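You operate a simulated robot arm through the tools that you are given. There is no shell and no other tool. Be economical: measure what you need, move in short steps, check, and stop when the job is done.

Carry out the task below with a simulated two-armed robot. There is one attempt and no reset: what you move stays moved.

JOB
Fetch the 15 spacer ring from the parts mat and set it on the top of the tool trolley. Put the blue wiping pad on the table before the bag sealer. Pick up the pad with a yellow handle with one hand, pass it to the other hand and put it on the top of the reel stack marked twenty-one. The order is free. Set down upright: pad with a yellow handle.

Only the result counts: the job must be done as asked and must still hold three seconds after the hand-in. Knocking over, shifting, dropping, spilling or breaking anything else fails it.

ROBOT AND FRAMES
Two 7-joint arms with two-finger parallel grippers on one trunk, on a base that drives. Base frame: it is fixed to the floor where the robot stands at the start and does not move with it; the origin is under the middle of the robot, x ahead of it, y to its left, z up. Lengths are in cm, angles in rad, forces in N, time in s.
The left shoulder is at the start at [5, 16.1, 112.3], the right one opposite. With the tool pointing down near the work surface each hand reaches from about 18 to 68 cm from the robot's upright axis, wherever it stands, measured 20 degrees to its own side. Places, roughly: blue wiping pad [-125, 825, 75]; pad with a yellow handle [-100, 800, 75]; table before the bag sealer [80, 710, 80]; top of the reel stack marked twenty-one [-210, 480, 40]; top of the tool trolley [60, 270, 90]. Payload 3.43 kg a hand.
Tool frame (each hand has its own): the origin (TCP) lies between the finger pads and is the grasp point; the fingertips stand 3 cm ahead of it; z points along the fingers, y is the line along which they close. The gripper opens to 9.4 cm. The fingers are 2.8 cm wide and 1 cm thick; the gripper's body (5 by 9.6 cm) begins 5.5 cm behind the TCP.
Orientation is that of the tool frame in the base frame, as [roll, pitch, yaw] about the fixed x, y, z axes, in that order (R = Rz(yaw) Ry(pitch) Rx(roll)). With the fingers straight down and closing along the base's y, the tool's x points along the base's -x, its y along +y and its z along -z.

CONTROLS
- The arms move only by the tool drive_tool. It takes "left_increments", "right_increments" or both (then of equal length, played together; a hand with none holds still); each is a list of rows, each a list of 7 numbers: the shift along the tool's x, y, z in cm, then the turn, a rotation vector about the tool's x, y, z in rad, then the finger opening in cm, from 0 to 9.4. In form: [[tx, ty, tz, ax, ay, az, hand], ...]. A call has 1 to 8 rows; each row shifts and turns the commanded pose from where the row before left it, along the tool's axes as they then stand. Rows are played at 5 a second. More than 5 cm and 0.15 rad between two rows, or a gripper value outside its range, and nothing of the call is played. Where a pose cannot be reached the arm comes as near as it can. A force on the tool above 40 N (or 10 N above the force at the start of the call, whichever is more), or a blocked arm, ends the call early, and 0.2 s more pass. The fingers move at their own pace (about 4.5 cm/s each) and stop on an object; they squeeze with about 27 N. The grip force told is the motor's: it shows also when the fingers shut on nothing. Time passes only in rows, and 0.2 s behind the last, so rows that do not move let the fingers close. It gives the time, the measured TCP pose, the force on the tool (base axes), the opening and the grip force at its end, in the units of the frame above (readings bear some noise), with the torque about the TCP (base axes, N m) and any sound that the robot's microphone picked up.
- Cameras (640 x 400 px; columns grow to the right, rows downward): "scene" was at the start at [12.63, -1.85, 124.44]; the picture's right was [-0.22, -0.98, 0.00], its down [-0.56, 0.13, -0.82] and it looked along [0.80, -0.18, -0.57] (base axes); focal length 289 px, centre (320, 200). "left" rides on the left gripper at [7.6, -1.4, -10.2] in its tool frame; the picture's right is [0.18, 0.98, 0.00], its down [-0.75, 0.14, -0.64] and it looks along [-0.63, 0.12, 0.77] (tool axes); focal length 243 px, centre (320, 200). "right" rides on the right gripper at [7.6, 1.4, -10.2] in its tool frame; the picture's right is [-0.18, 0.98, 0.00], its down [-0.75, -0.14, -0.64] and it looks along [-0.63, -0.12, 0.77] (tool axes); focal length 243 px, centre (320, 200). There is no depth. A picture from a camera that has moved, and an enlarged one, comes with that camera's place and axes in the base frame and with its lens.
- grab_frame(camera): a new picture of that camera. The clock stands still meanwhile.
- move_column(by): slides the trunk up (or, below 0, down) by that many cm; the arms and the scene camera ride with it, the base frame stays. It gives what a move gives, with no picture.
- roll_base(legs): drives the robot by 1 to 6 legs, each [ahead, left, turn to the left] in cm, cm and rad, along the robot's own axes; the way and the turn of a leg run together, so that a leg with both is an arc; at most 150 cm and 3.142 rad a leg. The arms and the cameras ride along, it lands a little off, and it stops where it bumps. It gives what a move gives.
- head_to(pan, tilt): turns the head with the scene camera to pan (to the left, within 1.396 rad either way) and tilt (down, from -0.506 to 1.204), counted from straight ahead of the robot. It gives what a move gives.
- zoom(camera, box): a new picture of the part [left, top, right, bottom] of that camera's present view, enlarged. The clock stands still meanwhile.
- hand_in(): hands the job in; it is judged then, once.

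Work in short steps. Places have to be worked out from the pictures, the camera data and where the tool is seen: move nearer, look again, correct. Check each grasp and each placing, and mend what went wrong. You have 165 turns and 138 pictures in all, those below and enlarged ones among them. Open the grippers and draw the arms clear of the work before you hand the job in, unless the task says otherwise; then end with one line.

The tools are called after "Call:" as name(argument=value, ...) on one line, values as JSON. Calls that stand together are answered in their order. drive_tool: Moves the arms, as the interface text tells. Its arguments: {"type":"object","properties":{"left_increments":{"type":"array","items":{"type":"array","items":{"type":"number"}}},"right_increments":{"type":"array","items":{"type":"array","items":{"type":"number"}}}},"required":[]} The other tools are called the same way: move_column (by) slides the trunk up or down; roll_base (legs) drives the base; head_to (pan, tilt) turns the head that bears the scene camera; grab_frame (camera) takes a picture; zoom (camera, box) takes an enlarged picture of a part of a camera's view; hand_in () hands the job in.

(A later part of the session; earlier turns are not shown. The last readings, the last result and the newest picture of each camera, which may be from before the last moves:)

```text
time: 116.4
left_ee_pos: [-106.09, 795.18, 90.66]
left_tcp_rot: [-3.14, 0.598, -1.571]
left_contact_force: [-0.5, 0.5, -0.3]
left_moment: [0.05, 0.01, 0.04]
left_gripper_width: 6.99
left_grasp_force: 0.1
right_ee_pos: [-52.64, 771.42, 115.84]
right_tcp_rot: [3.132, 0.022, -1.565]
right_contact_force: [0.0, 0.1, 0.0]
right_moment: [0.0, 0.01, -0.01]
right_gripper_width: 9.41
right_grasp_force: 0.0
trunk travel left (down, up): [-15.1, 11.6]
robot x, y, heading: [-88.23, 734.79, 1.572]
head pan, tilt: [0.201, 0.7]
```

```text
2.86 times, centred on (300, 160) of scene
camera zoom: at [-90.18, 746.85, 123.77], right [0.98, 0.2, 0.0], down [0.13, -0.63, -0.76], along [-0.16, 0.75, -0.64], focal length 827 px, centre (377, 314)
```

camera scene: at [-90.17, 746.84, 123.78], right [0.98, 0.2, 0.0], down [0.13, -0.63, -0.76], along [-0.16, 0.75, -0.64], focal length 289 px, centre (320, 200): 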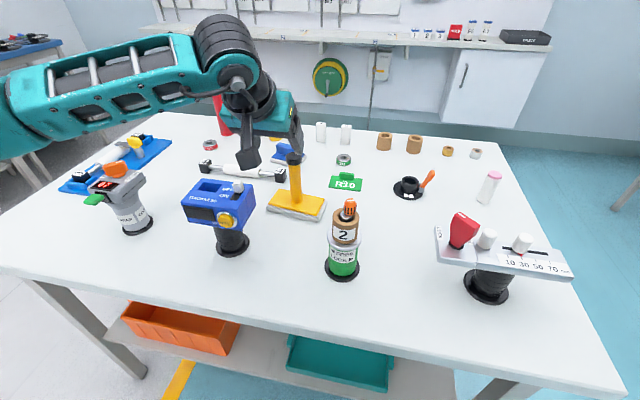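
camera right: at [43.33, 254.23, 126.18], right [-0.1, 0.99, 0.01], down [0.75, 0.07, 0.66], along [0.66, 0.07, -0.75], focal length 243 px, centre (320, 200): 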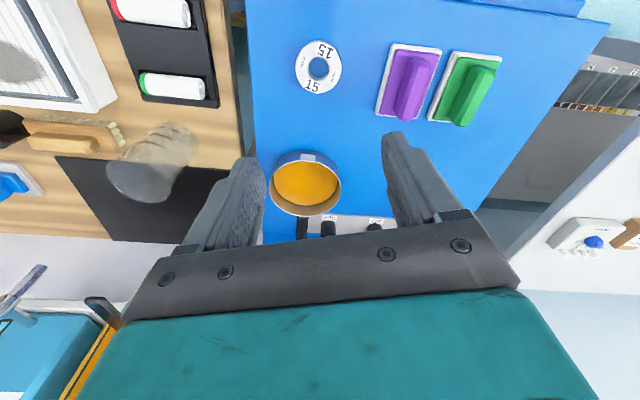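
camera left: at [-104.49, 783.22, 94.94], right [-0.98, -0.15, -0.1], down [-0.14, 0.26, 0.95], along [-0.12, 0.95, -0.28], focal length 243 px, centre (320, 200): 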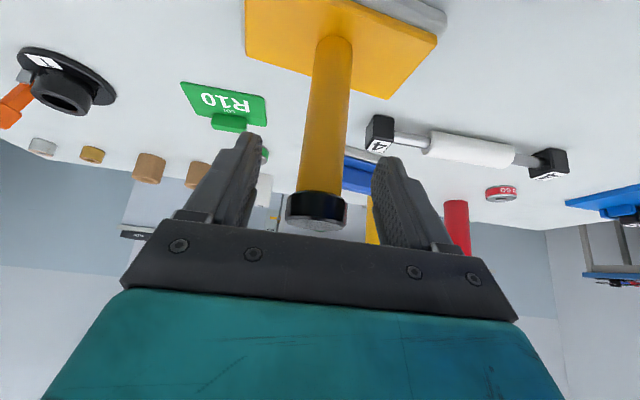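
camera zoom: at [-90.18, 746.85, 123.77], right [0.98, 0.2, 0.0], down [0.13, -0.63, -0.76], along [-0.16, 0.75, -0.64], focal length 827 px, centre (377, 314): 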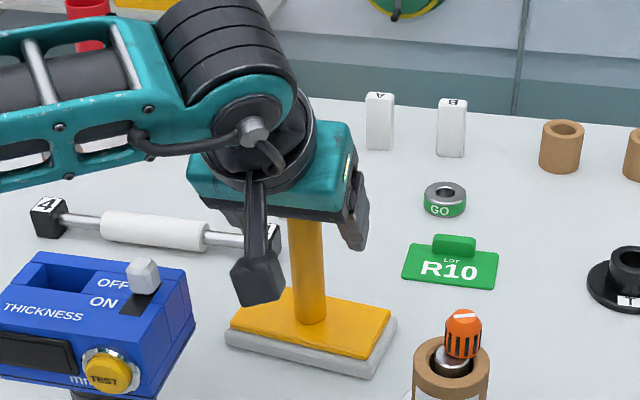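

The cap sits between the fingers, top at z ≈ 92, post axis y ≈ 796.5. I advance 3.2 more with a small correction and close.

Call:
drive_tool(left_increments=[[0.25, 0, 1.6, 0, 0, 0, 7], [0.25, 0, 1.6, 0, 0, 0, 7], [0, 0, 0, 0, 0, 0, 3], [0, 0, 0, 0, 0, 0, 0], [0, 0, 0, 0, 0, 0, 0], [0, 0, 0, 0, 0, 0, 0]])

Call:
grab_frame(camera="left")

```text
time: 117.8
left_ee_pos: [-106.2, 796.46, 87.74]
left_tcp_rot: [3.141, 0.599, -1.571]
left_contact_force: [0.0, 0.4, 0.4]
left_moment: [0.03, 0.06, 0.0]
left_gripper_width: 3.13
left_grasp_force: 27.0
right_ee_pos: [-52.63, 771.41, 115.65]
right_tcp_rot: [3.134, 0.023, -1.565]
right_contact_force: [0.5, 0.2, -0.1]
right_moment: [0.01, 0.01, 0.04]
right_gripper_width: 9.41
right_grasp_force: 0.0
trunk travel left (down, up): [-15.1, 11.6]
robot x, y, heading: [-88.54, 734.55, 1.569]
head pan, tilt: [0.201, 0.7]
```

```text
84 pictures are left
camera left: at [-104.57, 784.53, 92.13], right [-0.98, -0.15, -0.1], down [-0.14, 0.26, 0.95], along [-0.12, 0.95, -0.28], focal length 243 px, centre (320, 200)
```

left: 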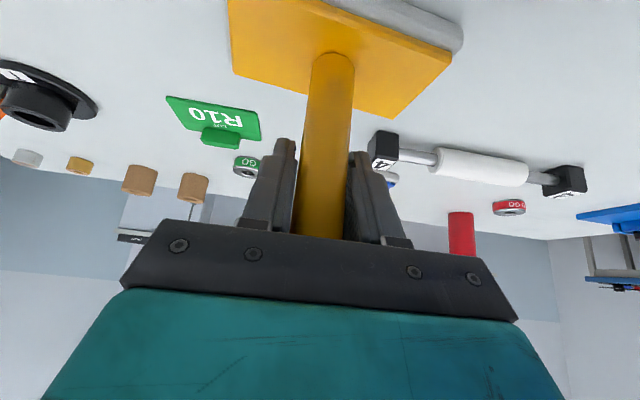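

Gripped at 3.13 cm. I lift straight up gently, clear of the table items.

Call:
drive_tool(left_increments=[[-0.3, 0, -0.4, 0, 0, 0, 0], [-0.6, 0, -0.8, 0, 0, 0, 0], [-1.1, 0, -1.65, 0, 0, 0, 0], [-1.7, 0, -2.5, 0, 0, 0, 0], [-1.7, 0, -2.5, 0, 0, 0, 0], [-1.7, 0, -2.5, 0, 0, 0, 0], [-1.7, 0, -2.5, 0, 0, 0, 0], [-1.7, 0, -2.5, 0, 0, 0, 0]])

Call:
grab_frame(camera="scene")

```text
time: 119.6
left_ee_pos: [-106.17, 796.64, 106.51]
left_tcp_rot: [-3.141, 0.599, -1.569]
left_contact_force: [0.3, -0.4, -1.5]
left_moment: [-0.04, 0.01, -0.02]
left_gripper_width: 3.13
left_grasp_force: 27.0
right_ee_pos: [-52.48, 771.31, 115.73]
right_tcp_rot: [3.13, 0.022, -1.565]
right_contact_force: [0.0, 0.5, -0.5]
right_moment: [0.02, -0.03, -0.02]
right_gripper_width: 9.41
right_grasp_force: 0.1
trunk travel left (down, up): [-15.1, 11.6]
robot x, y, heading: [-88.43, 734.76, 1.576]
head pan, tilt: [0.201, 0.7]
```

```text
83 pictures are left
camera scene: at [-90.16, 746.81, 123.77], right [0.98, 0.2, 0.0], down [0.13, -0.63, -0.77], along [-0.16, 0.75, -0.64], focal length 289 px, centre (320, 200)
```

scene: 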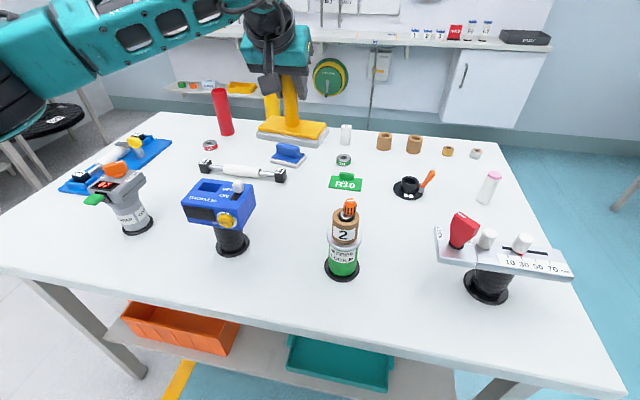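

The pad hangs upright and clear. I raise the trunk, back off 50 from the table, and look at the held pad for the hand-over.

Call:
move_column(by=8)

Call:
roll_base(legs=[[-75, 0, 0]])

Call:
move_column(by=-8)

Call:
head_to(pan=0.1, tilt=0.5)

Call:
grab_frame(camera="scene")

```text
time: 120.8
left_ee_pos: [-106.08, 796.75, 114.57]
left_tcp_rot: [-3.141, 0.597, -1.572]
left_contact_force: [-0.4, -0.4, -0.7]
left_moment: [-0.01, 0.0, -0.02]
left_gripper_width: 3.12
left_grasp_force: 27.3
right_ee_pos: [-52.61, 771.35, 123.71]
right_tcp_rot: [3.133, 0.023, -1.567]
right_contact_force: [-0.4, 0.1, 0.2]
right_moment: [-0.03, 0.02, 0.04]
right_gripper_width: 9.36
right_grasp_force: 0.0
trunk travel left (down, up): [-23.1, 3.6]
robot x, y, heading: [-88.61, 734.57, 1.582]
head pan, tilt: [0.201, 0.7]
```

```text
time: 124.9
left_ee_pos: [-105.76, 720.13, 114.55]
left_tcp_rot: [-3.139, 0.599, -1.567]
left_contact_force: [-0.3, -0.1, -1.5]
left_moment: [0.02, 0.0, 0.02]
left_gripper_width: 3.12
left_grasp_force: 26.8
right_ee_pos: [-52.09, 695.0, 123.85]
right_tcp_rot: [3.134, 0.021, -1.563]
right_contact_force: [-0.5, -0.8, 0.2]
right_moment: [-0.02, 0.0, 0.01]
right_gripper_width: 9.41
right_grasp_force: 0.1
trunk travel left (down, up): [-23.1, 3.6]
robot x, y, heading: [-88.43, 658.09, 1.575]
head pan, tilt: [0.201, 0.7]
```

```text
time: 126.1
left_ee_pos: [-105.69, 720.05, 106.65]
left_tcp_rot: [-3.141, 0.598, -1.568]
left_contact_force: [-0.5, -0.1, -1.6]
left_moment: [0.0, 0.03, -0.04]
left_gripper_width: 3.11
left_grasp_force: 27.1
right_ee_pos: [-52.34, 694.98, 115.82]
right_tcp_rot: [3.132, 0.022, -1.562]
right_contact_force: [-0.2, 0.0, -0.6]
right_moment: [0.03, -0.02, -0.03]
right_gripper_width: 9.41
right_grasp_force: 0.1
trunk travel left (down, up): [-15.1, 11.6]
robot x, y, heading: [-88.1, 658.06, 1.579]
head pan, tilt: [0.201, 0.7]
```

```text
time: 126.8
left_ee_pos: [-105.88, 720.23, 106.6]
left_tcp_rot: [-3.139, 0.599, -1.568]
left_contact_force: [-0.6, -0.7, -1.0]
left_moment: [-0.04, -0.01, -0.02]
left_gripper_width: 3.1
left_grasp_force: 27.0
right_ee_pos: [-52.21, 695.1, 115.74]
right_tcp_rot: [3.133, 0.022, -1.562]
right_contact_force: [-0.2, -0.5, 0.2]
right_moment: [-0.02, 0.03, 0.0]
right_gripper_width: 9.42
right_grasp_force: 0.1
trunk travel left (down, up): [-15.1, 11.6]
robot x, y, heading: [-87.94, 657.87, 1.577]
head pan, tilt: [0.099, 0.499]
```

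```text
82 pictures are left
camera scene: at [-88.98, 671.09, 125.54], right [0.99, 0.11, 0.0], down [0.05, -0.48, -0.88], along [-0.09, 0.87, -0.48], focal length 289 px, centre (320, 200)
```

scene: 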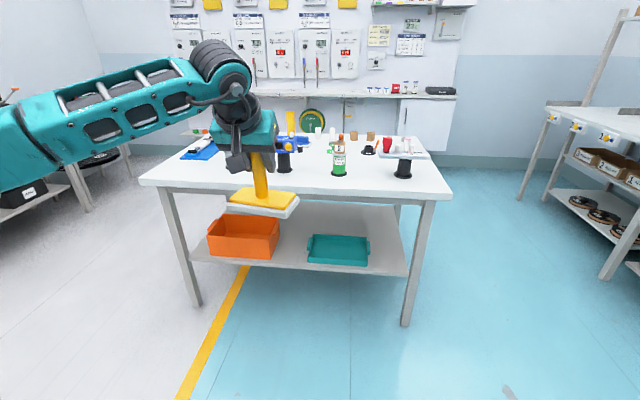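

Now the hand-over. The left hand comes in a little; the right hand yaws left 1.2 rad so that it can come in from the right side.

Call:
drive_tool(left_increments=[[2.2, -2, -1.5, 0, 0, 0, 0], [2.2, -2, -1.5, 0, 0, 0, 0], [2.2, -2, -1.5, 0, 0, 0, 0], [0, 0, 0, 0, 0, 0, 0], [0, 0, 0, 0, 0, 0, 0], [0, 0, 0, 0, 0, 0, 0], [0, 0, 0, 0, 0, 0, 0], [0, 0, 0, 0, 0, 0, 0]], right_increments=[[0, 0, 0, 0, 0, -0.15, 7], [0, 0, 0, 0, 0, -0.15, 7], [0, 0, 0, 0, 0, -0.15, 7], [0, 0, 0, 0, 0, -0.15, 7], [0, 0, 0, 0, 0, -0.15, 7], [0, 0, 0, 0, 0, -0.15, 7], [0, 0, 0, 0, 0, -0.15, 7], [0, 0, 0, 0, 0, -0.15, 7]])

Call:
drive_tool(right_increments=[[0, 0, 0, 0, -0.15, 0, 7], [0, 0, 0, 0, -0.15, 0, 7], [0, 0, 0, 0, -0.15, 0, 7], [0, 0, 0, 0, -0.15, 0, 7], [0, 0, 0, 0, -0.15, 0, 7], [0, 0, 0, 0, -0.15, 0, 7], [0, 0, 0, 0, -0.15, 0, 7]])

Call:
head_to(pan=-0.1, tilt=0.5)

Call:
grab_frame(camera="scene")

```text
time: 128.6
left_ee_pos: [-99.47, 712.26, 106.35]
left_tcp_rot: [-3.139, 0.6, -1.567]
left_contact_force: [0.2, -0.3, -1.3]
left_moment: [-0.03, 0.03, -0.03]
left_gripper_width: 3.09
left_grasp_force: 26.5
right_ee_pos: [-52.21, 694.89, 115.64]
right_tcp_rot: [-3.125, 0.018, -0.358]
right_contact_force: [0.4, -0.1, 1.3]
right_moment: [-0.03, 0.01, -0.02]
right_gripper_width: 6.99
right_grasp_force: 0.0
trunk travel left (down, up): [-15.1, 11.6]
robot x, y, heading: [-88.2, 657.67, 1.578]
head pan, tilt: [0.099, 0.499]
```

```text
time: 130.2
left_ee_pos: [-99.7, 712.34, 106.37]
left_tcp_rot: [3.142, 0.596, -1.568]
left_contact_force: [-0.3, -0.3, 0.0]
left_moment: [-0.02, 0.05, 0.0]
left_gripper_width: 3.09
left_grasp_force: 27.0
right_ee_pos: [-52.24, 694.97, 115.76]
right_tcp_rot: [-3.104, 1.068, -0.33]
right_contact_force: [-0.2, 0.0, 0.4]
right_moment: [0.0, -0.01, 0.0]
right_gripper_width: 7.01
right_grasp_force: 0.2
trunk travel left (down, up): [-15.1, 11.6]
robot x, y, heading: [-88.51, 657.81, 1.578]
head pan, tilt: [0.099, 0.499]
```

```text
time: 130.9
left_ee_pos: [-99.66, 712.27, 106.38]
left_tcp_rot: [-3.141, 0.599, -1.568]
left_contact_force: [-0.5, 1.1, -1.6]
left_moment: [-0.01, -0.01, -0.01]
left_gripper_width: 3.07
left_grasp_force: 27.1
right_ee_pos: [-52.23, 694.92, 115.84]
right_tcp_rot: [-3.105, 1.066, -0.329]
right_contact_force: [-0.6, -0.2, -0.3]
right_moment: [-0.01, -0.01, 0.0]
right_gripper_width: 6.98
right_grasp_force: 0.1
trunk travel left (down, up): [-15.1, 11.6]
robot x, y, heading: [-87.92, 658.16, 1.576]
head pan, tilt: [-0.099, 0.499]
```

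```text
81 pictures are left
camera scene: at [-87.18, 671.1, 125.55], right [1.0, -0.09, 0.0], down [-0.04, -0.48, -0.88], along [0.08, 0.87, -0.48], focal length 289 px, centre (320, 200)
```

scene: 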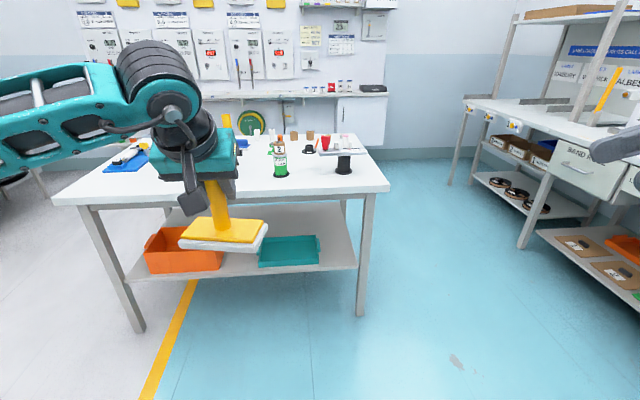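

Both hands are oriented well. I bring the right hand to a point about 14 cm short of the post's lower section, along its finger axis.

Call:
drive_tool(right_increments=[[-1.4, 0.1, 4.6, 0, 0, 0, 6.5], [-1.4, 0.1, 4.6, 0, 0, 0, 6.5], [-1.4, 0.1, 4.6, 0, 0, 0, 6.5], [-1.4, 0.1, 4.6, 0, 0, 0, 6.5], [-1.4, 0.1, 4.6, 0, 0, 0, 6.5], [-1.4, 0.1, 4.6, 0, 0, 0, 6.5], [-1.4, 0.1, 4.6, 0, 0, 0, 6.5], [-1.4, 0.1, 4.6, 0, 0, 0, 6.5]])

Call:
grab_frame(camera="scene")

Call:
grab_frame(camera="right")

```text
time: 132.7
left_ee_pos: [-99.62, 712.29, 106.31]
left_tcp_rot: [-3.139, 0.597, -1.569]
left_contact_force: [0.7, 0.5, -0.5]
left_moment: [-0.02, 0.02, 0.03]
left_gripper_width: 3.11
left_grasp_force: 27.3
right_ee_pos: [-87.55, 707.76, 107.65]
right_tcp_rot: [-3.103, 1.067, -0.329]
right_contact_force: [0.1, -0.1, 0.2]
right_moment: [-0.02, 0.03, -0.01]
right_gripper_width: 6.5
right_grasp_force: 0.1
trunk travel left (down, up): [-15.1, 11.6]
robot x, y, heading: [-88.02, 657.75, 1.579]
head pan, tilt: [-0.099, 0.499]
```

```text
80 pictures are left
camera scene: at [-87.22, 671.12, 125.54], right [1.0, -0.09, 0.0], down [-0.04, -0.48, -0.88], along [0.08, 0.87, -0.48], focal length 289 px, centre (320, 200)
```

scene: 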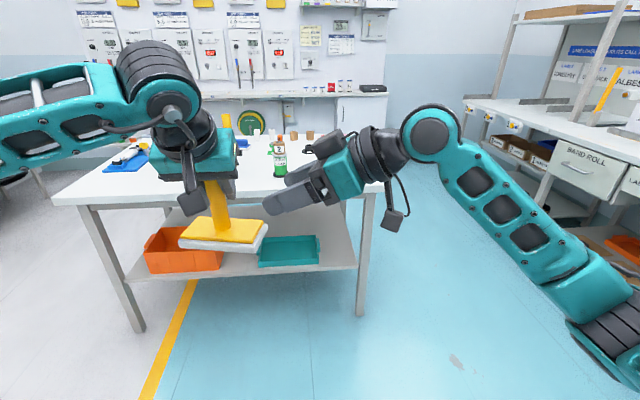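

```text
79 pictures are left
camera right: at [-76.17, 702.01, 106.04], right [-0.43, -0.89, 0.14], down [0.23, 0.04, 0.97], along [-0.87, 0.45, 0.18], focal length 243 px, centre (320, 200)
```

right: 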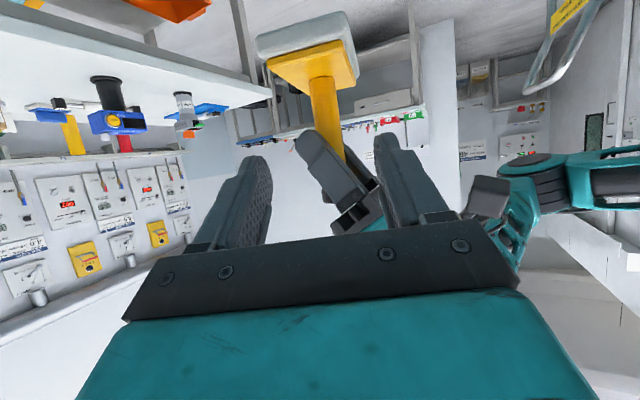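

The free part of the post is dead ahead of the right fingers. I advance 10 cm and check.

Call:
drive_tool(right_increments=[[0, 0.1, 3.5, 0, 0, 0, 6.5], [0, 0.1, 3.5, 0, 0, 0, 6.5], [0, 0, 3, 0, 0, 0, 6.5]])

Call:
grab_frame(camera="right")

Call:
zoom(camera="scene", box=[130, 100, 350, 260])

```text
time: 133.5
left_ee_pos: [-99.72, 712.32, 106.27]
left_tcp_rot: [-3.14, 0.598, -1.567]
left_contact_force: [-0.6, 0.1, -1.2]
left_moment: [0.0, 0.01, -0.01]
left_gripper_width: 3.07
left_grasp_force: 27.5
right_ee_pos: [-95.81, 710.71, 102.68]
right_tcp_rot: [-3.1, 1.067, -0.328]
right_contact_force: [-0.3, -0.2, -0.6]
right_moment: [-0.03, 0.02, 0.03]
right_gripper_width: 6.51
right_grasp_force: 0.1
trunk travel left (down, up): [-15.1, 11.6]
robot x, y, heading: [-87.72, 657.99, 1.579]
head pan, tilt: [-0.099, 0.499]
```

```text
78 pictures are left
camera right: at [-84.38, 704.96, 101.04], right [-0.43, -0.89, 0.14], down [0.23, 0.04, 0.97], along [-0.87, 0.45, 0.18], focal length 243 px, centre (320, 200)
```

right: 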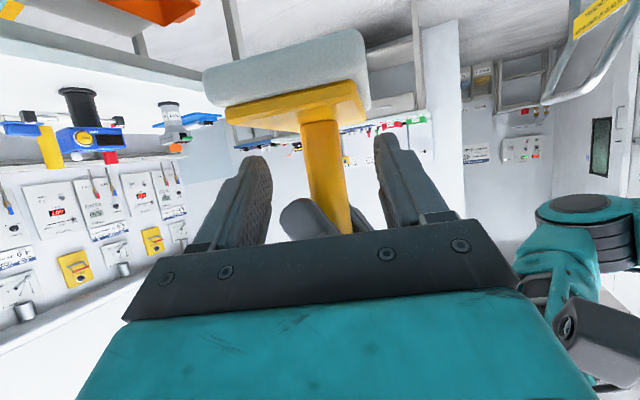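

```text
2.50 times, centred on (240, 180) of scene
camera zoom: at [-87.19, 671.11, 125.55], right [1.0, -0.09, 0.0], down [-0.04, -0.48, -0.88], along [0.08, 0.87, -0.48], focal length 723 px, centre (520, 250)
```

zoom: 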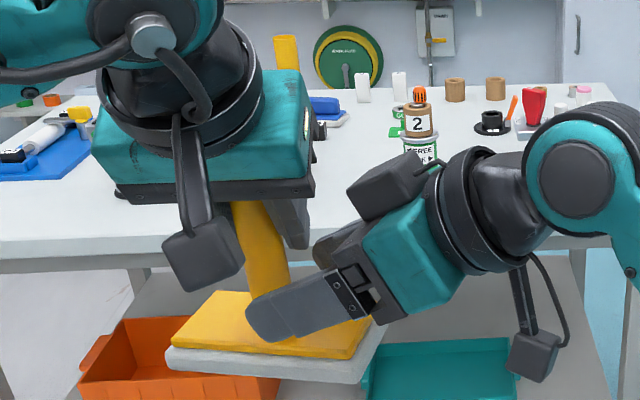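

Clearances look tight but adequate. I advance 3.5 more in small steps and close the right hand gently.

Call:
drive_tool(right_increments=[[0, 0.1, 1.2, 0, 0, 0, 6.5], [0, 0, 1.2, 0, 0, 0, 6.5], [0, 0, 1.1, 0, 0, 0, 6.5]])

Call:
grab_frame(camera="right")

Call:
zoom(camera="scene", box=[130, 100, 350, 260])

```text
time: 134.3
left_ee_pos: [-99.78, 712.38, 106.15]
left_tcp_rot: [3.138, 0.593, -1.567]
left_contact_force: [-4.2, 1.3, -10.7]
left_moment: [0.42, 0.11, -0.05]
left_gripper_width: 3.06
left_grasp_force: 27.1
right_ee_pos: [-98.74, 711.68, 101.5]
right_tcp_rot: [-3.101, 1.071, -0.328]
right_contact_force: [4.6, -2.8, 9.7]
right_moment: [-0.24, 0.18, 0.08]
right_gripper_width: 6.49
right_grasp_force: 0.1
trunk travel left (down, up): [-15.1, 11.6]
robot x, y, heading: [-87.88, 657.5, 1.584]
head pan, tilt: [-0.099, 0.499]
```

```text
76 pictures are left
camera right: at [-87.32, 706.01, 99.71], right [-0.43, -0.89, 0.14], down [0.23, 0.04, 0.97], along [-0.87, 0.45, 0.19], focal length 243 px, centre (320, 200)
```

right: 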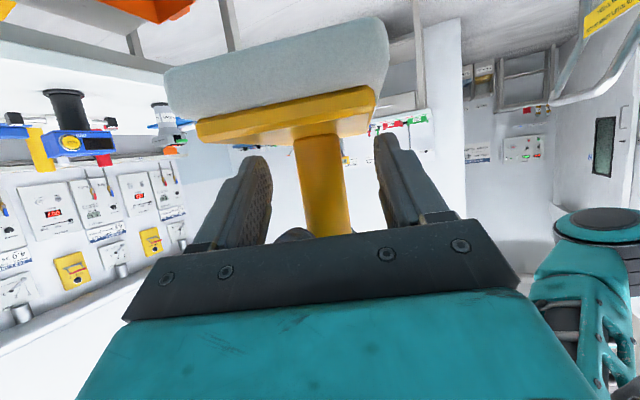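

```text
2.50 times, centred on (240, 180) of scene
camera zoom: at [-87.18, 671.11, 125.55], right [1.0, -0.09, 0.0], down [-0.04, -0.48, -0.88], along [0.08, 0.87, -0.48], focal length 723 px, centre (520, 250)
```

zoom: 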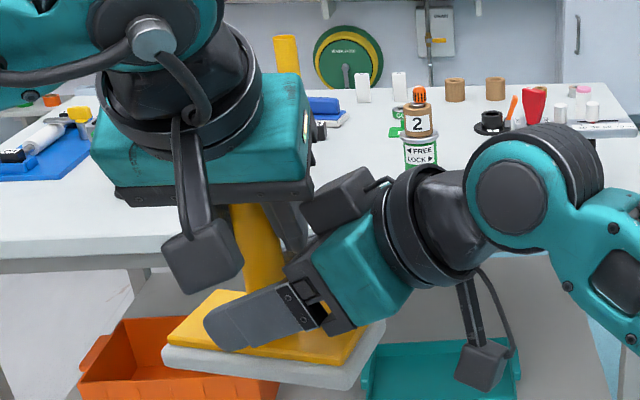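

The right fingertips press on the plate (10 N down). I raise the right hand 0.6 cm, then close.

Call:
drive_tool(right_increments=[[-0.5, 0, -0.5, 0, 0, 0, 6.5], [-0.2, 0, -0.1, 0, 0, 0, 6.5]])

Call:
drive_tool(right_increments=[[0, 0, 0, 0, 0, 0, 4], [0, 0, 0, 0, 0, 0, 3], [0, 0, 0, 0, 0, 0, 0], [0, 0, 0, 0, 0, 0, 0], [0, 0, 0, 0, 0, 0, 0]])

Call:
grab_frame(camera="right")

```text
time: 134.9
left_ee_pos: [-99.69, 712.29, 106.44]
left_tcp_rot: [-3.14, 0.6, -1.569]
left_contact_force: [-0.1, -0.9, -0.4]
left_moment: [0.02, 0.02, 0.02]
left_gripper_width: 3.05
left_grasp_force: 27.1
right_ee_pos: [-98.58, 711.72, 102.04]
right_tcp_rot: [-3.104, 1.066, -0.331]
right_contact_force: [0.4, 0.8, 0.0]
right_moment: [0.01, 0.01, -0.03]
right_gripper_width: 6.51
right_grasp_force: 0.1
trunk travel left (down, up): [-15.1, 11.6]
robot x, y, heading: [-88.18, 658.04, 1.575]
head pan, tilt: [-0.099, 0.499]
```

```text
time: 136.1
left_ee_pos: [-99.67, 712.31, 106.3]
left_tcp_rot: [-3.141, 0.594, -1.568]
left_contact_force: [-10.7, -30.6, 9.4]
left_moment: [-0.44, -0.03, -0.78]
left_gripper_width: 3.01
left_grasp_force: 26.8
right_ee_pos: [-98.16, 712.08, 101.89]
right_tcp_rot: [-3.106, 1.059, -0.342]
right_contact_force: [10.0, 30.9, -9.9]
right_moment: [-0.99, 0.32, 0.35]
right_gripper_width: 3.99
right_grasp_force: 26.9
trunk travel left (down, up): [-15.1, 11.6]
robot x, y, heading: [-87.93, 657.81, 1.578]
head pan, tilt: [-0.099, 0.499]
```

```text
74 pictures are left
camera right: at [-86.85, 706.16, 100.28], right [-0.44, -0.88, 0.14], down [0.22, 0.04, 0.97], along [-0.87, 0.46, 0.18], focal length 243 px, centre (320, 200)
```

right: 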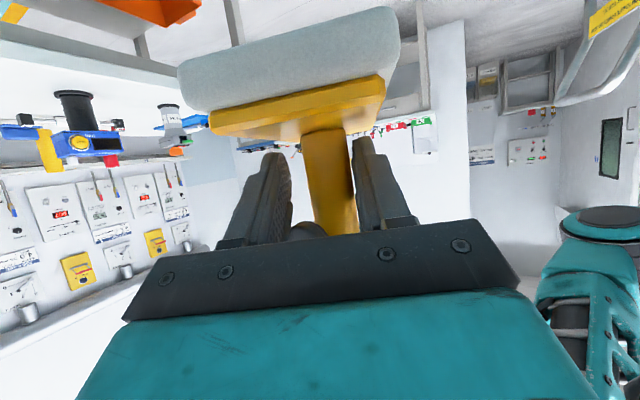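

The right hand's far finger caught the left hand's fingertip instead of the post. I open, withdraw a little, and make the right hand more horizontal so its fingers fit between plate and left fingertips.

Call:
drive_tool(right_increments=[[0, 0, 0, 0, 0, 0, 6.5], [0, 0, 0, 0, 0, 0, 6.5], [0, 0, 0, 0, 0, 0, 6.5], [0, 0, -2.5, 0, 0, 0, 6.5], [0, 0, -3, 0, 0, 0, 6.5], [0, 0, 0, 0, -0.15, 0, 6.5], [0, 0, 0, 0, -0.15, 0, 6.5]])

Call:
grab_frame(camera="right")

```text
time: 137.7
left_ee_pos: [-99.53, 712.34, 106.41]
left_tcp_rot: [3.141, 0.597, -1.568]
left_contact_force: [-0.6, -0.5, -1.6]
left_moment: [-0.01, 0.01, 0.03]
left_gripper_width: 3.03
left_grasp_force: 27.0
right_ee_pos: [-94.14, 710.05, 104.87]
right_tcp_rot: [-3.046, 1.368, -0.272]
right_contact_force: [0.3, 0.3, 0.6]
right_moment: [-0.01, -0.03, -0.02]
right_gripper_width: 6.5
right_grasp_force: 0.1
trunk travel left (down, up): [-15.1, 11.6]
robot x, y, heading: [-88.12, 658.12, 1.573]
head pan, tilt: [-0.099, 0.499]
```

```text
73 pictures are left
camera right: at [-83.6, 704.69, 99.48], right [-0.39, -0.91, 0.16], down [0.49, -0.05, 0.87], along [-0.78, 0.41, 0.47], focal length 243 px, centre (320, 200)
```

right: 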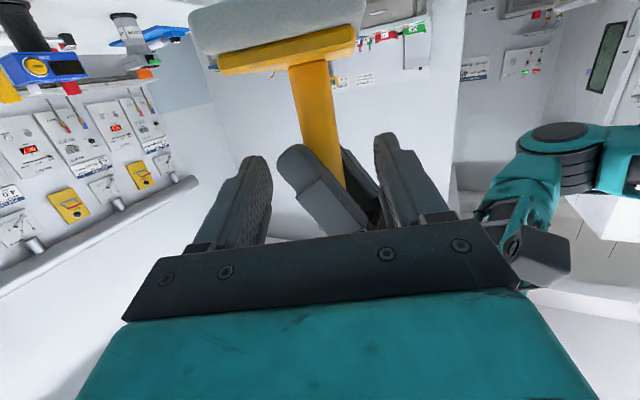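

Measured now: plate top z ≈ 99.2, left fingertips z ≈ 103.9. I lower the right hand to run midway (z ≈ 101.5) and advance to just short of centre on the post.

Call:
drive_tool(right_increments=[[1.2, 0, 0, 0, 0, 0, 6.5], [1.1, 0, 1, 0, 0, 0, 6.5], [0, 0, 1.6, 0, 0, 0, 6.5], [0, 0, 1.6, 0, 0, 0, 6.5], [0, 0, 1.5, 0, 0, 0, 6.5]])

Call:
grab_frame(camera="right")

```text
time: 138.9
left_ee_pos: [-99.62, 712.3, 106.43]
left_tcp_rot: [-3.141, 0.6, -1.568]
left_contact_force: [0.4, 0.0, -1.9]
left_moment: [0.03, 0.0, -0.03]
left_gripper_width: 3.07
left_grasp_force: 26.9
right_ee_pos: [-98.85, 711.84, 101.26]
right_tcp_rot: [-3.052, 1.365, -0.276]
right_contact_force: [0.2, -0.6, 0.2]
right_moment: [-0.02, 0.03, -0.02]
right_gripper_width: 6.48
right_grasp_force: 0.1
trunk travel left (down, up): [-15.1, 11.6]
robot x, y, heading: [-88.26, 658.07, 1.578]
head pan, tilt: [-0.099, 0.499]
```

```text
72 pictures are left
camera right: at [-88.38, 706.55, 95.95], right [-0.39, -0.91, 0.16], down [0.49, -0.05, 0.87], along [-0.78, 0.42, 0.46], focal length 243 px, centre (320, 200)
```

right: 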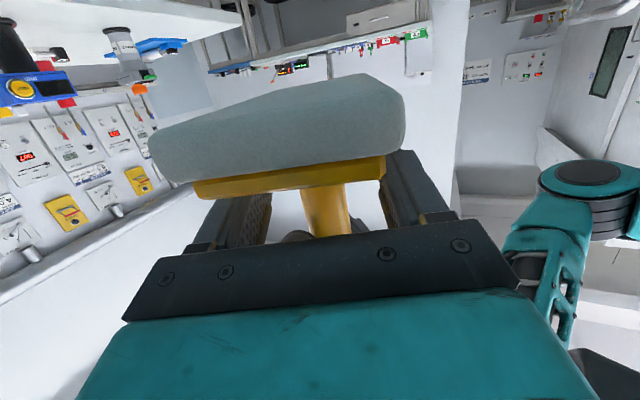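

No contact force this time. I close the right hand on the post.

Call:
drive_tool(right_increments=[[0, 0, 0, 0, 0, 0, 4], [0, 0, 0, 0, 0, 0, 3], [0, 0, 0, 0, 0, 0, 0], [0, 0, 0, 0, 0, 0, 0], [0, 0, 0, 0, 0, 0, 0]])

Call:
grab_frame(camera="right")

Call:
zoom(camera="scene", box=[130, 100, 350, 260])

```text
time: 140.1
left_ee_pos: [-99.52, 712.28, 106.37]
left_tcp_rot: [-3.14, 0.597, -1.568]
left_contact_force: [0.6, -2.5, -1.1]
left_moment: [-0.06, 0.02, 0.11]
left_gripper_width: 3.0
left_grasp_force: 26.8
right_ee_pos: [-98.86, 711.85, 101.34]
right_tcp_rot: [-3.054, 1.366, -0.276]
right_contact_force: [-0.7, 2.8, 0.3]
right_moment: [-0.05, -0.06, -0.11]
right_gripper_width: 3.0
right_grasp_force: 26.8
trunk travel left (down, up): [-15.1, 11.6]
robot x, y, heading: [-88.05, 657.93, 1.579]
head pan, tilt: [-0.099, 0.499]
```

```text
71 pictures are left
camera right: at [-88.36, 706.54, 95.97], right [-0.39, -0.91, 0.16], down [0.49, -0.05, 0.87], along [-0.78, 0.42, 0.46], focal length 243 px, centre (320, 200)
```

right: 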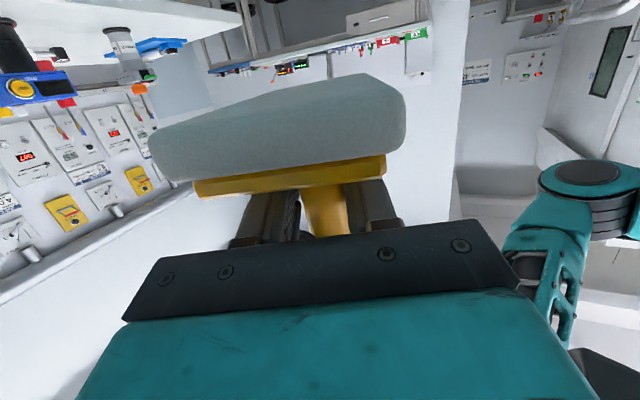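

```text
2.50 times, centred on (240, 180) of scene
camera zoom: at [-87.17, 671.1, 125.55], right [1.0, -0.09, 0.0], down [-0.04, -0.48, -0.88], along [0.08, 0.87, -0.48], focal length 723 px, centre (520, 250)
```

zoom: 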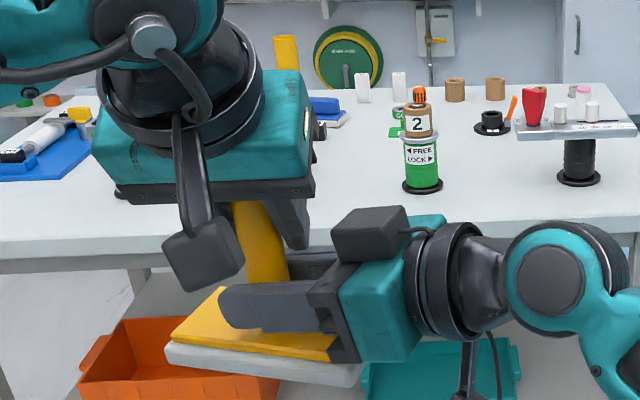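

Both hands grip the post (3.0 cm each). The left hand opens and withdraws back along its own axis.

Call:
drive_tool(left_increments=[[0, 0, 0, 0, 0, 0, 5], [0, 0, 0, 0, 0, 0, 6], [0, 0, 0, 0, 0, 0, 6], [0, 0, -2, 0, 0, 0, 6], [0, 0, -4, 0, 0, 0, 6], [0, 0, -4, 0, 0, 0, 6], [0, 0, -4, 0, 0, 0, 6]])

Call:
grab_frame(camera="scene")

```text
time: 141.7
left_ee_pos: [-99.7, 704.24, 118.11]
left_tcp_rot: [-3.141, 0.599, -1.569]
left_contact_force: [-0.4, 0.2, 0.9]
left_moment: [0.0, -0.02, 0.02]
left_gripper_width: 5.99
left_grasp_force: 0.1
right_ee_pos: [-98.76, 711.91, 101.32]
right_tcp_rot: [-3.051, 1.365, -0.275]
right_contact_force: [0.5, 0.2, 0.2]
right_moment: [0.02, -0.03, 0.01]
right_gripper_width: 2.67
right_grasp_force: 27.0
trunk travel left (down, up): [-15.1, 11.6]
robot x, y, heading: [-87.86, 657.85, 1.576]
head pan, tilt: [-0.099, 0.499]
```

```text
69 pictures are left
camera scene: at [-87.16, 671.07, 125.55], right [1.0, -0.09, 0.0], down [-0.04, -0.48, -0.88], along [0.08, 0.87, -0.48], focal length 289 px, centre (320, 200)
```

scene: 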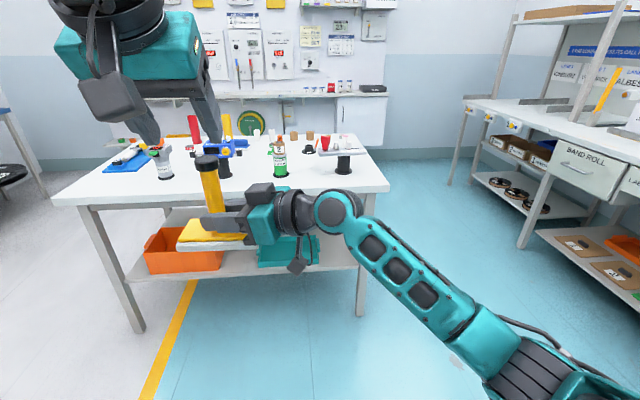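

The pad is now in the right hand alone; the opening changed to 2.67, so I check how it sits.

Call:
zoom(camera="scene", box=[150, 130, 310, 270])

Call:
grab_frame(camera="right")

```text
2.86 times, centred on (230, 200) of scene
camera zoom: at [-87.16, 671.07, 125.55], right [1.0, -0.09, 0.0], down [-0.04, -0.48, -0.88], along [0.08, 0.87, -0.48], focal length 827 px, centre (577, 200)
```

zoom: 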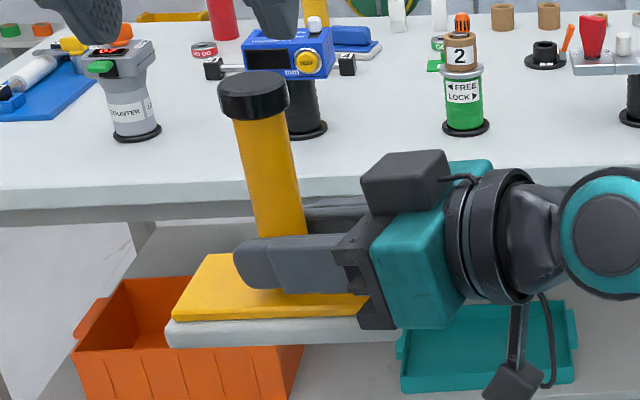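

```text
67 pictures are left
camera right: at [-88.36, 706.5, 95.98], right [-0.39, -0.91, 0.16], down [0.49, -0.05, 0.87], along [-0.78, 0.41, 0.46], focal length 243 px, centre (320, 200)
```

right: 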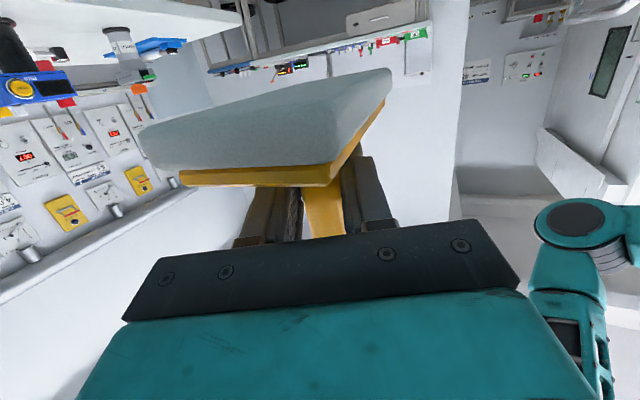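

The pad is held nearly upright in the right hand. I'll place it first: back up along the aisle, then turn toward the reel stacks and look.

Call:
roll_base(legs=[[-90, 0, 0], [-90, 0, 0], [0, 0, 1.571]])

Call:
head_to(pan=0, tilt=0.55)

Call:
grab_frame(camera="scene")

```text
time: 154.7
left_ee_pos: [-132.81, 466.2, 118.12]
left_tcp_rot: [-3.14, 0.599, 0.007]
left_contact_force: [1.1, 0.0, -0.8]
left_moment: [-0.01, 0.02, 0.0]
left_gripper_width: 6.01
left_grasp_force: 0.2
right_ee_pos: [-140.44, 467.09, 101.28]
right_tcp_rot: [-3.053, 1.365, 1.301]
right_contact_force: [0.2, -0.1, 0.6]
right_moment: [0.03, 0.0, -0.01]
right_gripper_width: 2.59
right_grasp_force: 27.3
trunk travel left (down, up): [-15.1, 11.6]
robot x, y, heading: [-86.7, 478.03, -3.13]
head pan, tilt: [-0.099, 0.499]
```

```text
time: 155.3
left_ee_pos: [-132.84, 466.21, 118.03]
left_tcp_rot: [-3.139, 0.598, 0.01]
left_contact_force: [-0.5, 0.5, 0.1]
left_moment: [-0.01, -0.01, -0.02]
left_gripper_width: 6.0
left_grasp_force: 0.0
right_ee_pos: [-140.51, 467.05, 101.19]
right_tcp_rot: [-3.053, 1.366, 1.299]
right_contact_force: [-0.3, 0.5, -0.4]
right_moment: [0.06, -0.02, -0.03]
right_gripper_width: 2.61
right_grasp_force: 27.0
trunk travel left (down, up): [-15.1, 11.6]
robot x, y, heading: [-86.37, 478.28, -3.13]
head pan, tilt: [0.0, 0.55]
```

```text
66 pictures are left
camera scene: at [-99.48, 478.11, 125.09], right [-0.01, 1.0, 0.0], down [0.52, 0.01, -0.85], along [-0.85, -0.01, -0.52], focal length 289 px, centre (320, 200)
```

scene: 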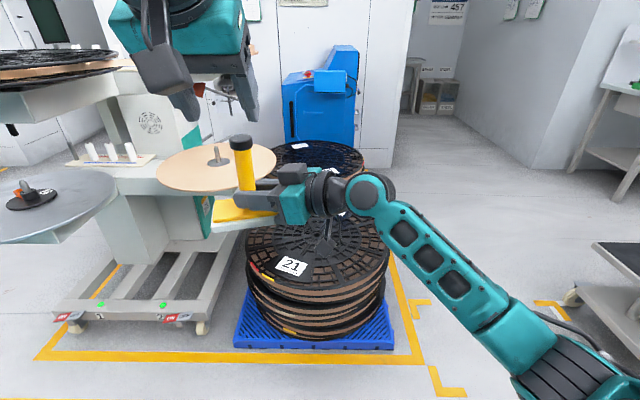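

The front stack carries the label 21, top near z 40, about 65 cm across. The right hand's camera hangs level with the pad's underside in this flat grip, so setting down would foul the stack; I'll let the left hand take the top briefly so the right can re-grip more steeply. First the left hand goes vertical above the post.

Call:
drive_tool(left_increments=[[0, 0, -1, 0, 0.15, 0, 6], [0, 0, -1, 0, 0.15, 0, 6], [0, 0, 0, 0, 0.15, 0, 6], [0, 0, 0, 0, 0.15, 0, 6], [-3.5, 0, 0, 0, 0, 0, 6], [-3.5, 0, 0, 0, 0, 0, 6]])

Call:
grab_frame(camera="left")

Call:
grab_frame(camera="scene")

```text
time: 156.7
left_ee_pos: [-138.83, 466.12, 119.77]
left_tcp_rot: [3.141, -0.003, 0.007]
left_contact_force: [-0.5, 0.0, -0.4]
left_moment: [-0.02, -0.01, -0.01]
left_gripper_width: 6.01
left_grasp_force: 0.0
right_ee_pos: [-140.52, 467.06, 101.29]
right_tcp_rot: [-3.054, 1.366, 1.299]
right_contact_force: [1.0, -0.2, -0.1]
right_moment: [0.04, -0.02, 0.0]
right_gripper_width: 2.59
right_grasp_force: 27.3
trunk travel left (down, up): [-15.1, 11.6]
robot x, y, heading: [-86.5, 478.16, -3.129]
head pan, tilt: [0.0, 0.55]
```

```text
65 pictures are left
camera left: at [-131.09, 467.7, 130.15], right [0.19, -0.98, 0.0], down [-0.75, -0.15, 0.64], along [-0.63, -0.12, -0.77], focal length 243 px, centre (320, 200)
```

left: 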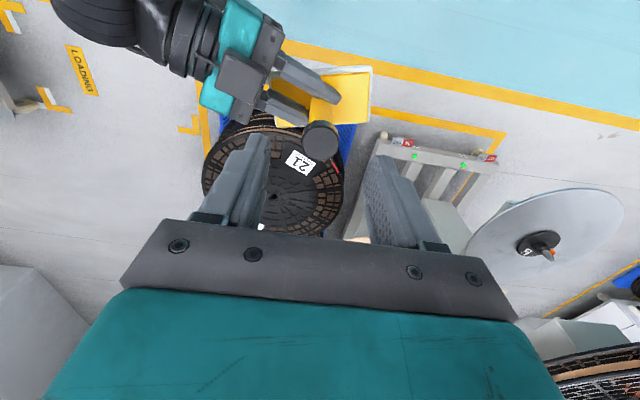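

```text
64 pictures are left
camera scene: at [-99.51, 478.13, 125.08], right [-0.01, 1.0, 0.0], down [0.52, 0.01, -0.85], along [-0.85, -0.01, -0.52], focal length 289 px, centre (320, 200)
```

scene: 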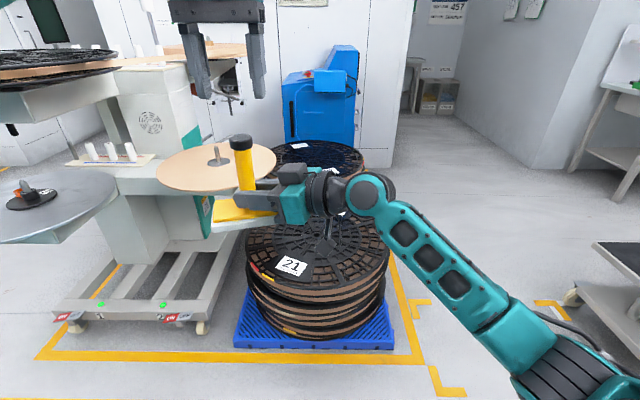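

The post top shows at (-140.3, 466.0). I move the left hand 1.5 forward and come down over it to z 109.

Call:
drive_tool(left_increments=[[-1.5, 0, 2, 0, 0, 0, 6], [0, 0, 3.5, 0, 0, 0, 6], [0, 0, 3, 0, 0, 0, 6]])

Call:
grab_frame(camera="left")

Call:
zoom(camera="scene", box=[150, 50, 350, 240])

```text
time: 157.5
left_ee_pos: [-140.35, 466.06, 111.1]
left_tcp_rot: [-3.137, -0.002, 0.009]
left_contact_force: [-0.2, -1.0, 0.0]
left_moment: [0.0, -0.01, 0.01]
left_gripper_width: 6.01
left_grasp_force: 0.1
right_ee_pos: [-140.36, 467.04, 101.31]
right_tcp_rot: [-3.055, 1.364, 1.3]
right_contact_force: [0.1, 0.3, -0.6]
right_moment: [-0.01, -0.01, -0.01]
right_gripper_width: 2.6
right_grasp_force: 27.5
trunk travel left (down, up): [-15.1, 11.6]
robot x, y, heading: [-86.83, 478.29, -3.125]
head pan, tilt: [0.0, 0.55]
```

```text
63 pictures are left
camera left: at [-132.68, 467.6, 121.55], right [0.19, -0.98, 0.0], down [-0.75, -0.15, 0.64], along [-0.63, -0.12, -0.77], focal length 243 px, centre (320, 200)
```

left: 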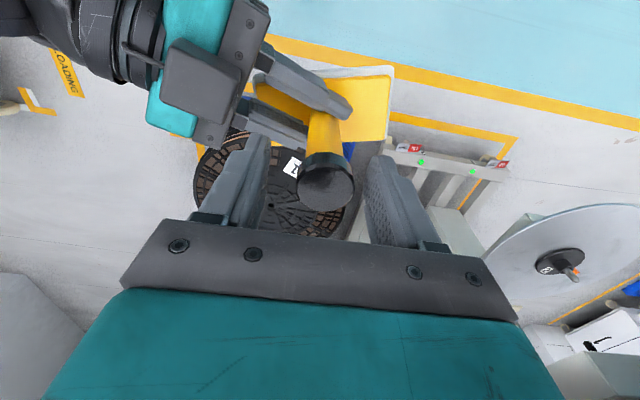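

```text
2.11 times, centred on (250, 145) of scene
camera zoom: at [-99.5, 478.09, 125.09], right [-0.01, 1.0, 0.0], down [0.52, 0.01, -0.85], along [-0.85, -0.01, -0.52], focal length 609 px, centre (467, 316)
```

zoom: 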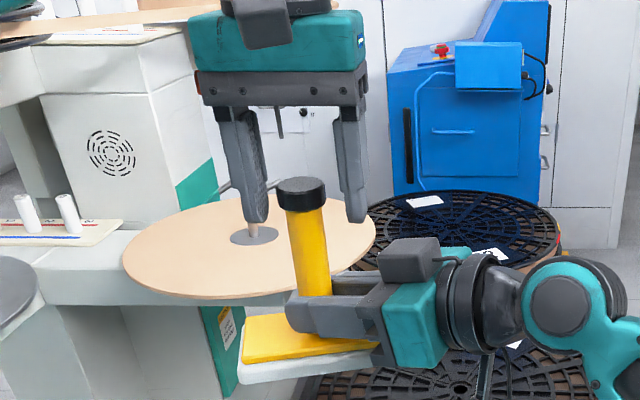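

Centred over the cap. I lower 2 cm, close the left hand, then open and withdraw the right.

Call:
drive_tool(left_increments=[[0, 0, 1.2, 0, 0, 0, 6], [0, 0, 1.0, 0, 0, 0, 6], [0, 0, 0, 0, 0, 0, 3], [0, 0, 0, 0, 0, 0, 0], [0, 0, 0, 0, 0, 0, 0], [0, 0, 0, 0, 0, 0, 0]])

Call:
drive_tool(right_increments=[[0, 0, 0, 0, 0, 0, 4.5], [0, 0, 0, 0, 0, 0, 6.5], [0, 0, 0, 0, 0, 0, 6.5], [0, 0, -3, 0, 0, 0, 6.5], [0, 0, -3, 0, 0, 0, 6.5], [0, 0, -3, 0, 0, 0, 6.5]])

Call:
grab_frame(camera="right")

Call:
zoom(camera="scene", box=[150, 50, 350, 240])

```text
time: 158.9
left_ee_pos: [-140.31, 465.83, 108.99]
left_tcp_rot: [3.136, -0.001, 0.013]
left_contact_force: [-7.1, -17.1, 0.3]
left_moment: [-1.05, 0.3, 0.07]
left_gripper_width: 2.73
left_grasp_force: 27.1
right_ee_pos: [-140.48, 467.18, 101.25]
right_tcp_rot: [-3.05, 1.366, 1.303]
right_contact_force: [6.6, 16.0, 0.1]
right_moment: [-0.23, 0.22, 0.04]
right_gripper_width: 2.58
right_grasp_force: 26.2
trunk travel left (down, up): [-15.1, 11.6]
robot x, y, heading: [-86.54, 477.97, -3.129]
head pan, tilt: [0.0, 0.55]
```

```text
time: 160.3
left_ee_pos: [-140.4, 466.19, 109.06]
left_tcp_rot: [-3.142, -0.002, 0.007]
left_contact_force: [0.2, -0.9, 0.3]
left_moment: [-0.02, -0.03, 0.01]
left_gripper_width: 2.64
left_grasp_force: 27.4
right_ee_pos: [-137.45, 475.42, 103.01]
right_tcp_rot: [-3.053, 1.368, 1.297]
right_contact_force: [-0.2, -0.1, 0.4]
right_moment: [0.01, 0.02, 0.02]
right_gripper_width: 6.49
right_grasp_force: 0.0
trunk travel left (down, up): [-15.1, 11.6]
robot x, y, heading: [-86.55, 478.15, -3.131]
head pan, tilt: [0.0, 0.55]
```

```text
61 pictures are left
camera right: at [-131.98, 485.75, 97.74], right [0.91, -0.38, 0.16], down [0.05, 0.49, 0.87], along [-0.41, -0.78, 0.46], focal length 243 px, centre (320, 200)
```

right: 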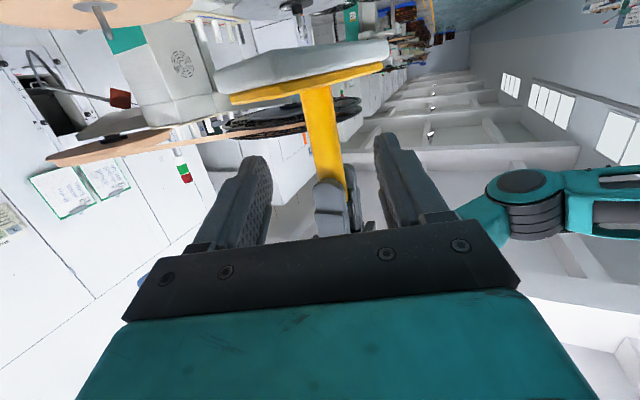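

```text
2.11 times, centred on (250, 145) of scene
camera zoom: at [-99.47, 478.13, 125.09], right [-0.01, 1.0, 0.0], down [0.52, 0.01, -0.85], along [-0.85, -0.01, -0.52], focal length 609 px, centre (467, 316)
```

zoom: 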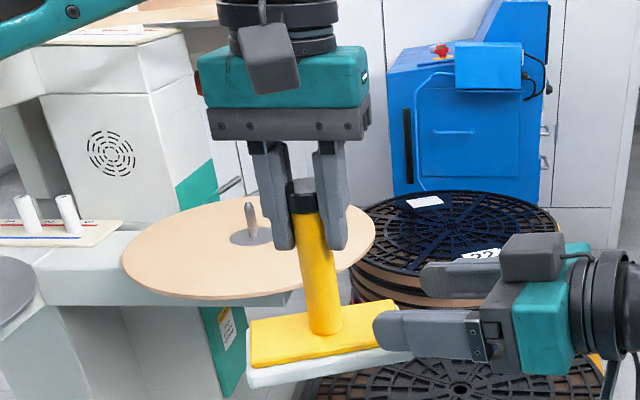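

The left hand holds the top. I raise the right hand a bit while steepening its tilt by 0.3 rad, then look before re-gripping.

Call:
drive_tool(right_increments=[[-1.8, 0, -0.6, 0, 0.15, 0, 6.5], [-1.8, 0.2, -0.4, 0, 0.15, 0, 6.5]])

Call:
grab_frame(camera="right")

```text
time: 160.9
left_ee_pos: [-140.21, 466.07, 108.94]
left_tcp_rot: [-3.14, -0.002, 0.007]
left_contact_force: [0.2, -0.2, -0.1]
left_moment: [-0.01, -0.02, -0.02]
left_gripper_width: 2.63
left_grasp_force: 26.3
right_ee_pos: [-137.0, 475.31, 106.73]
right_tcp_rot: [-3.106, 1.062, 1.244]
right_contact_force: [0.1, -0.3, 0.1]
right_moment: [0.01, -0.02, 0.0]
right_gripper_width: 6.5
right_grasp_force: 0.2
trunk travel left (down, up): [-15.1, 11.6]
robot x, y, heading: [-86.92, 478.11, -3.131]
head pan, tilt: [0.0, 0.55]
```

```text
59 pictures are left
camera right: at [-131.14, 486.65, 105.08], right [0.89, -0.43, 0.14], down [-0.05, 0.23, 0.97], along [-0.45, -0.87, 0.18], focal length 243 px, centre (320, 200)
```

right: 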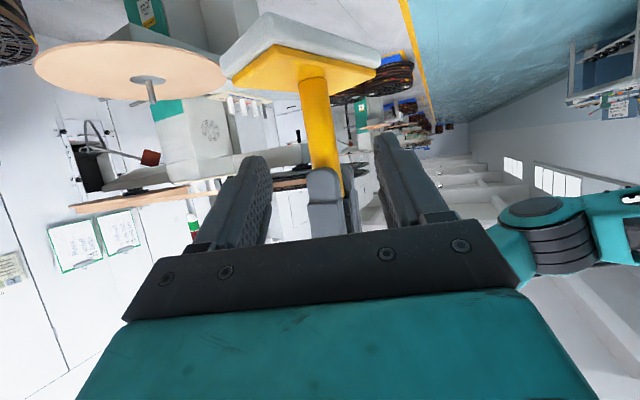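

The post's free section is ahead, as computed. I advance 7 along the axis and then the last 3, watching force.

Call:
drive_tool(right_increments=[[-0.4, -0.2, 2.5, 0, 0, 0, 6.5], [0, 0, 2.5, 0, 0, 0, 6.5], [0, 0, 2, 0, 0, 0, 6.5], [0, 0, 1.6, 0, 0, 0, 6.5], [0, 0, 1.5, 0, 0, 0, 6.5]])

Call:
grab_frame(camera="right")

```text
time: 162.1
left_ee_pos: [-140.37, 465.96, 108.98]
left_tcp_rot: [-3.139, -0.003, 0.006]
left_contact_force: [0.0, -0.5, 0.2]
left_moment: [-0.03, -0.01, -0.01]
left_gripper_width: 2.64
left_grasp_force: 26.5
right_ee_pos: [-140.42, 466.65, 102.2]
right_tcp_rot: [-3.104, 1.066, 1.246]
right_contact_force: [0.3, 0.0, -0.2]
right_moment: [0.03, -0.01, 0.01]
right_gripper_width: 6.49
right_grasp_force: 0.0
trunk travel left (down, up): [-15.1, 11.6]
robot x, y, heading: [-86.49, 478.22, -3.129]
head pan, tilt: [0.0, 0.55]
```

```text
58 pictures are left
camera right: at [-134.64, 478.03, 100.59], right [0.89, -0.43, 0.14], down [-0.05, 0.23, 0.97], along [-0.45, -0.87, 0.18], focal length 243 px, centre (320, 200)
```

right: 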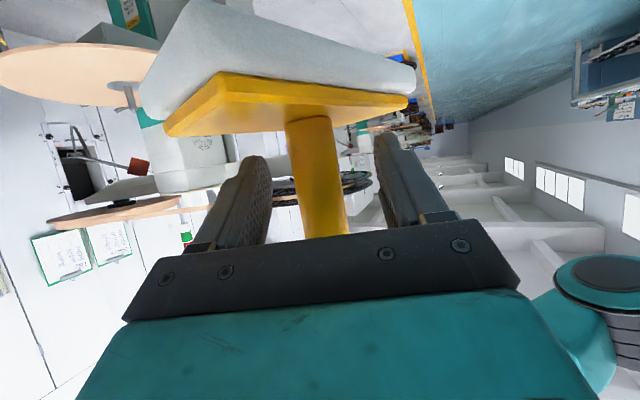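

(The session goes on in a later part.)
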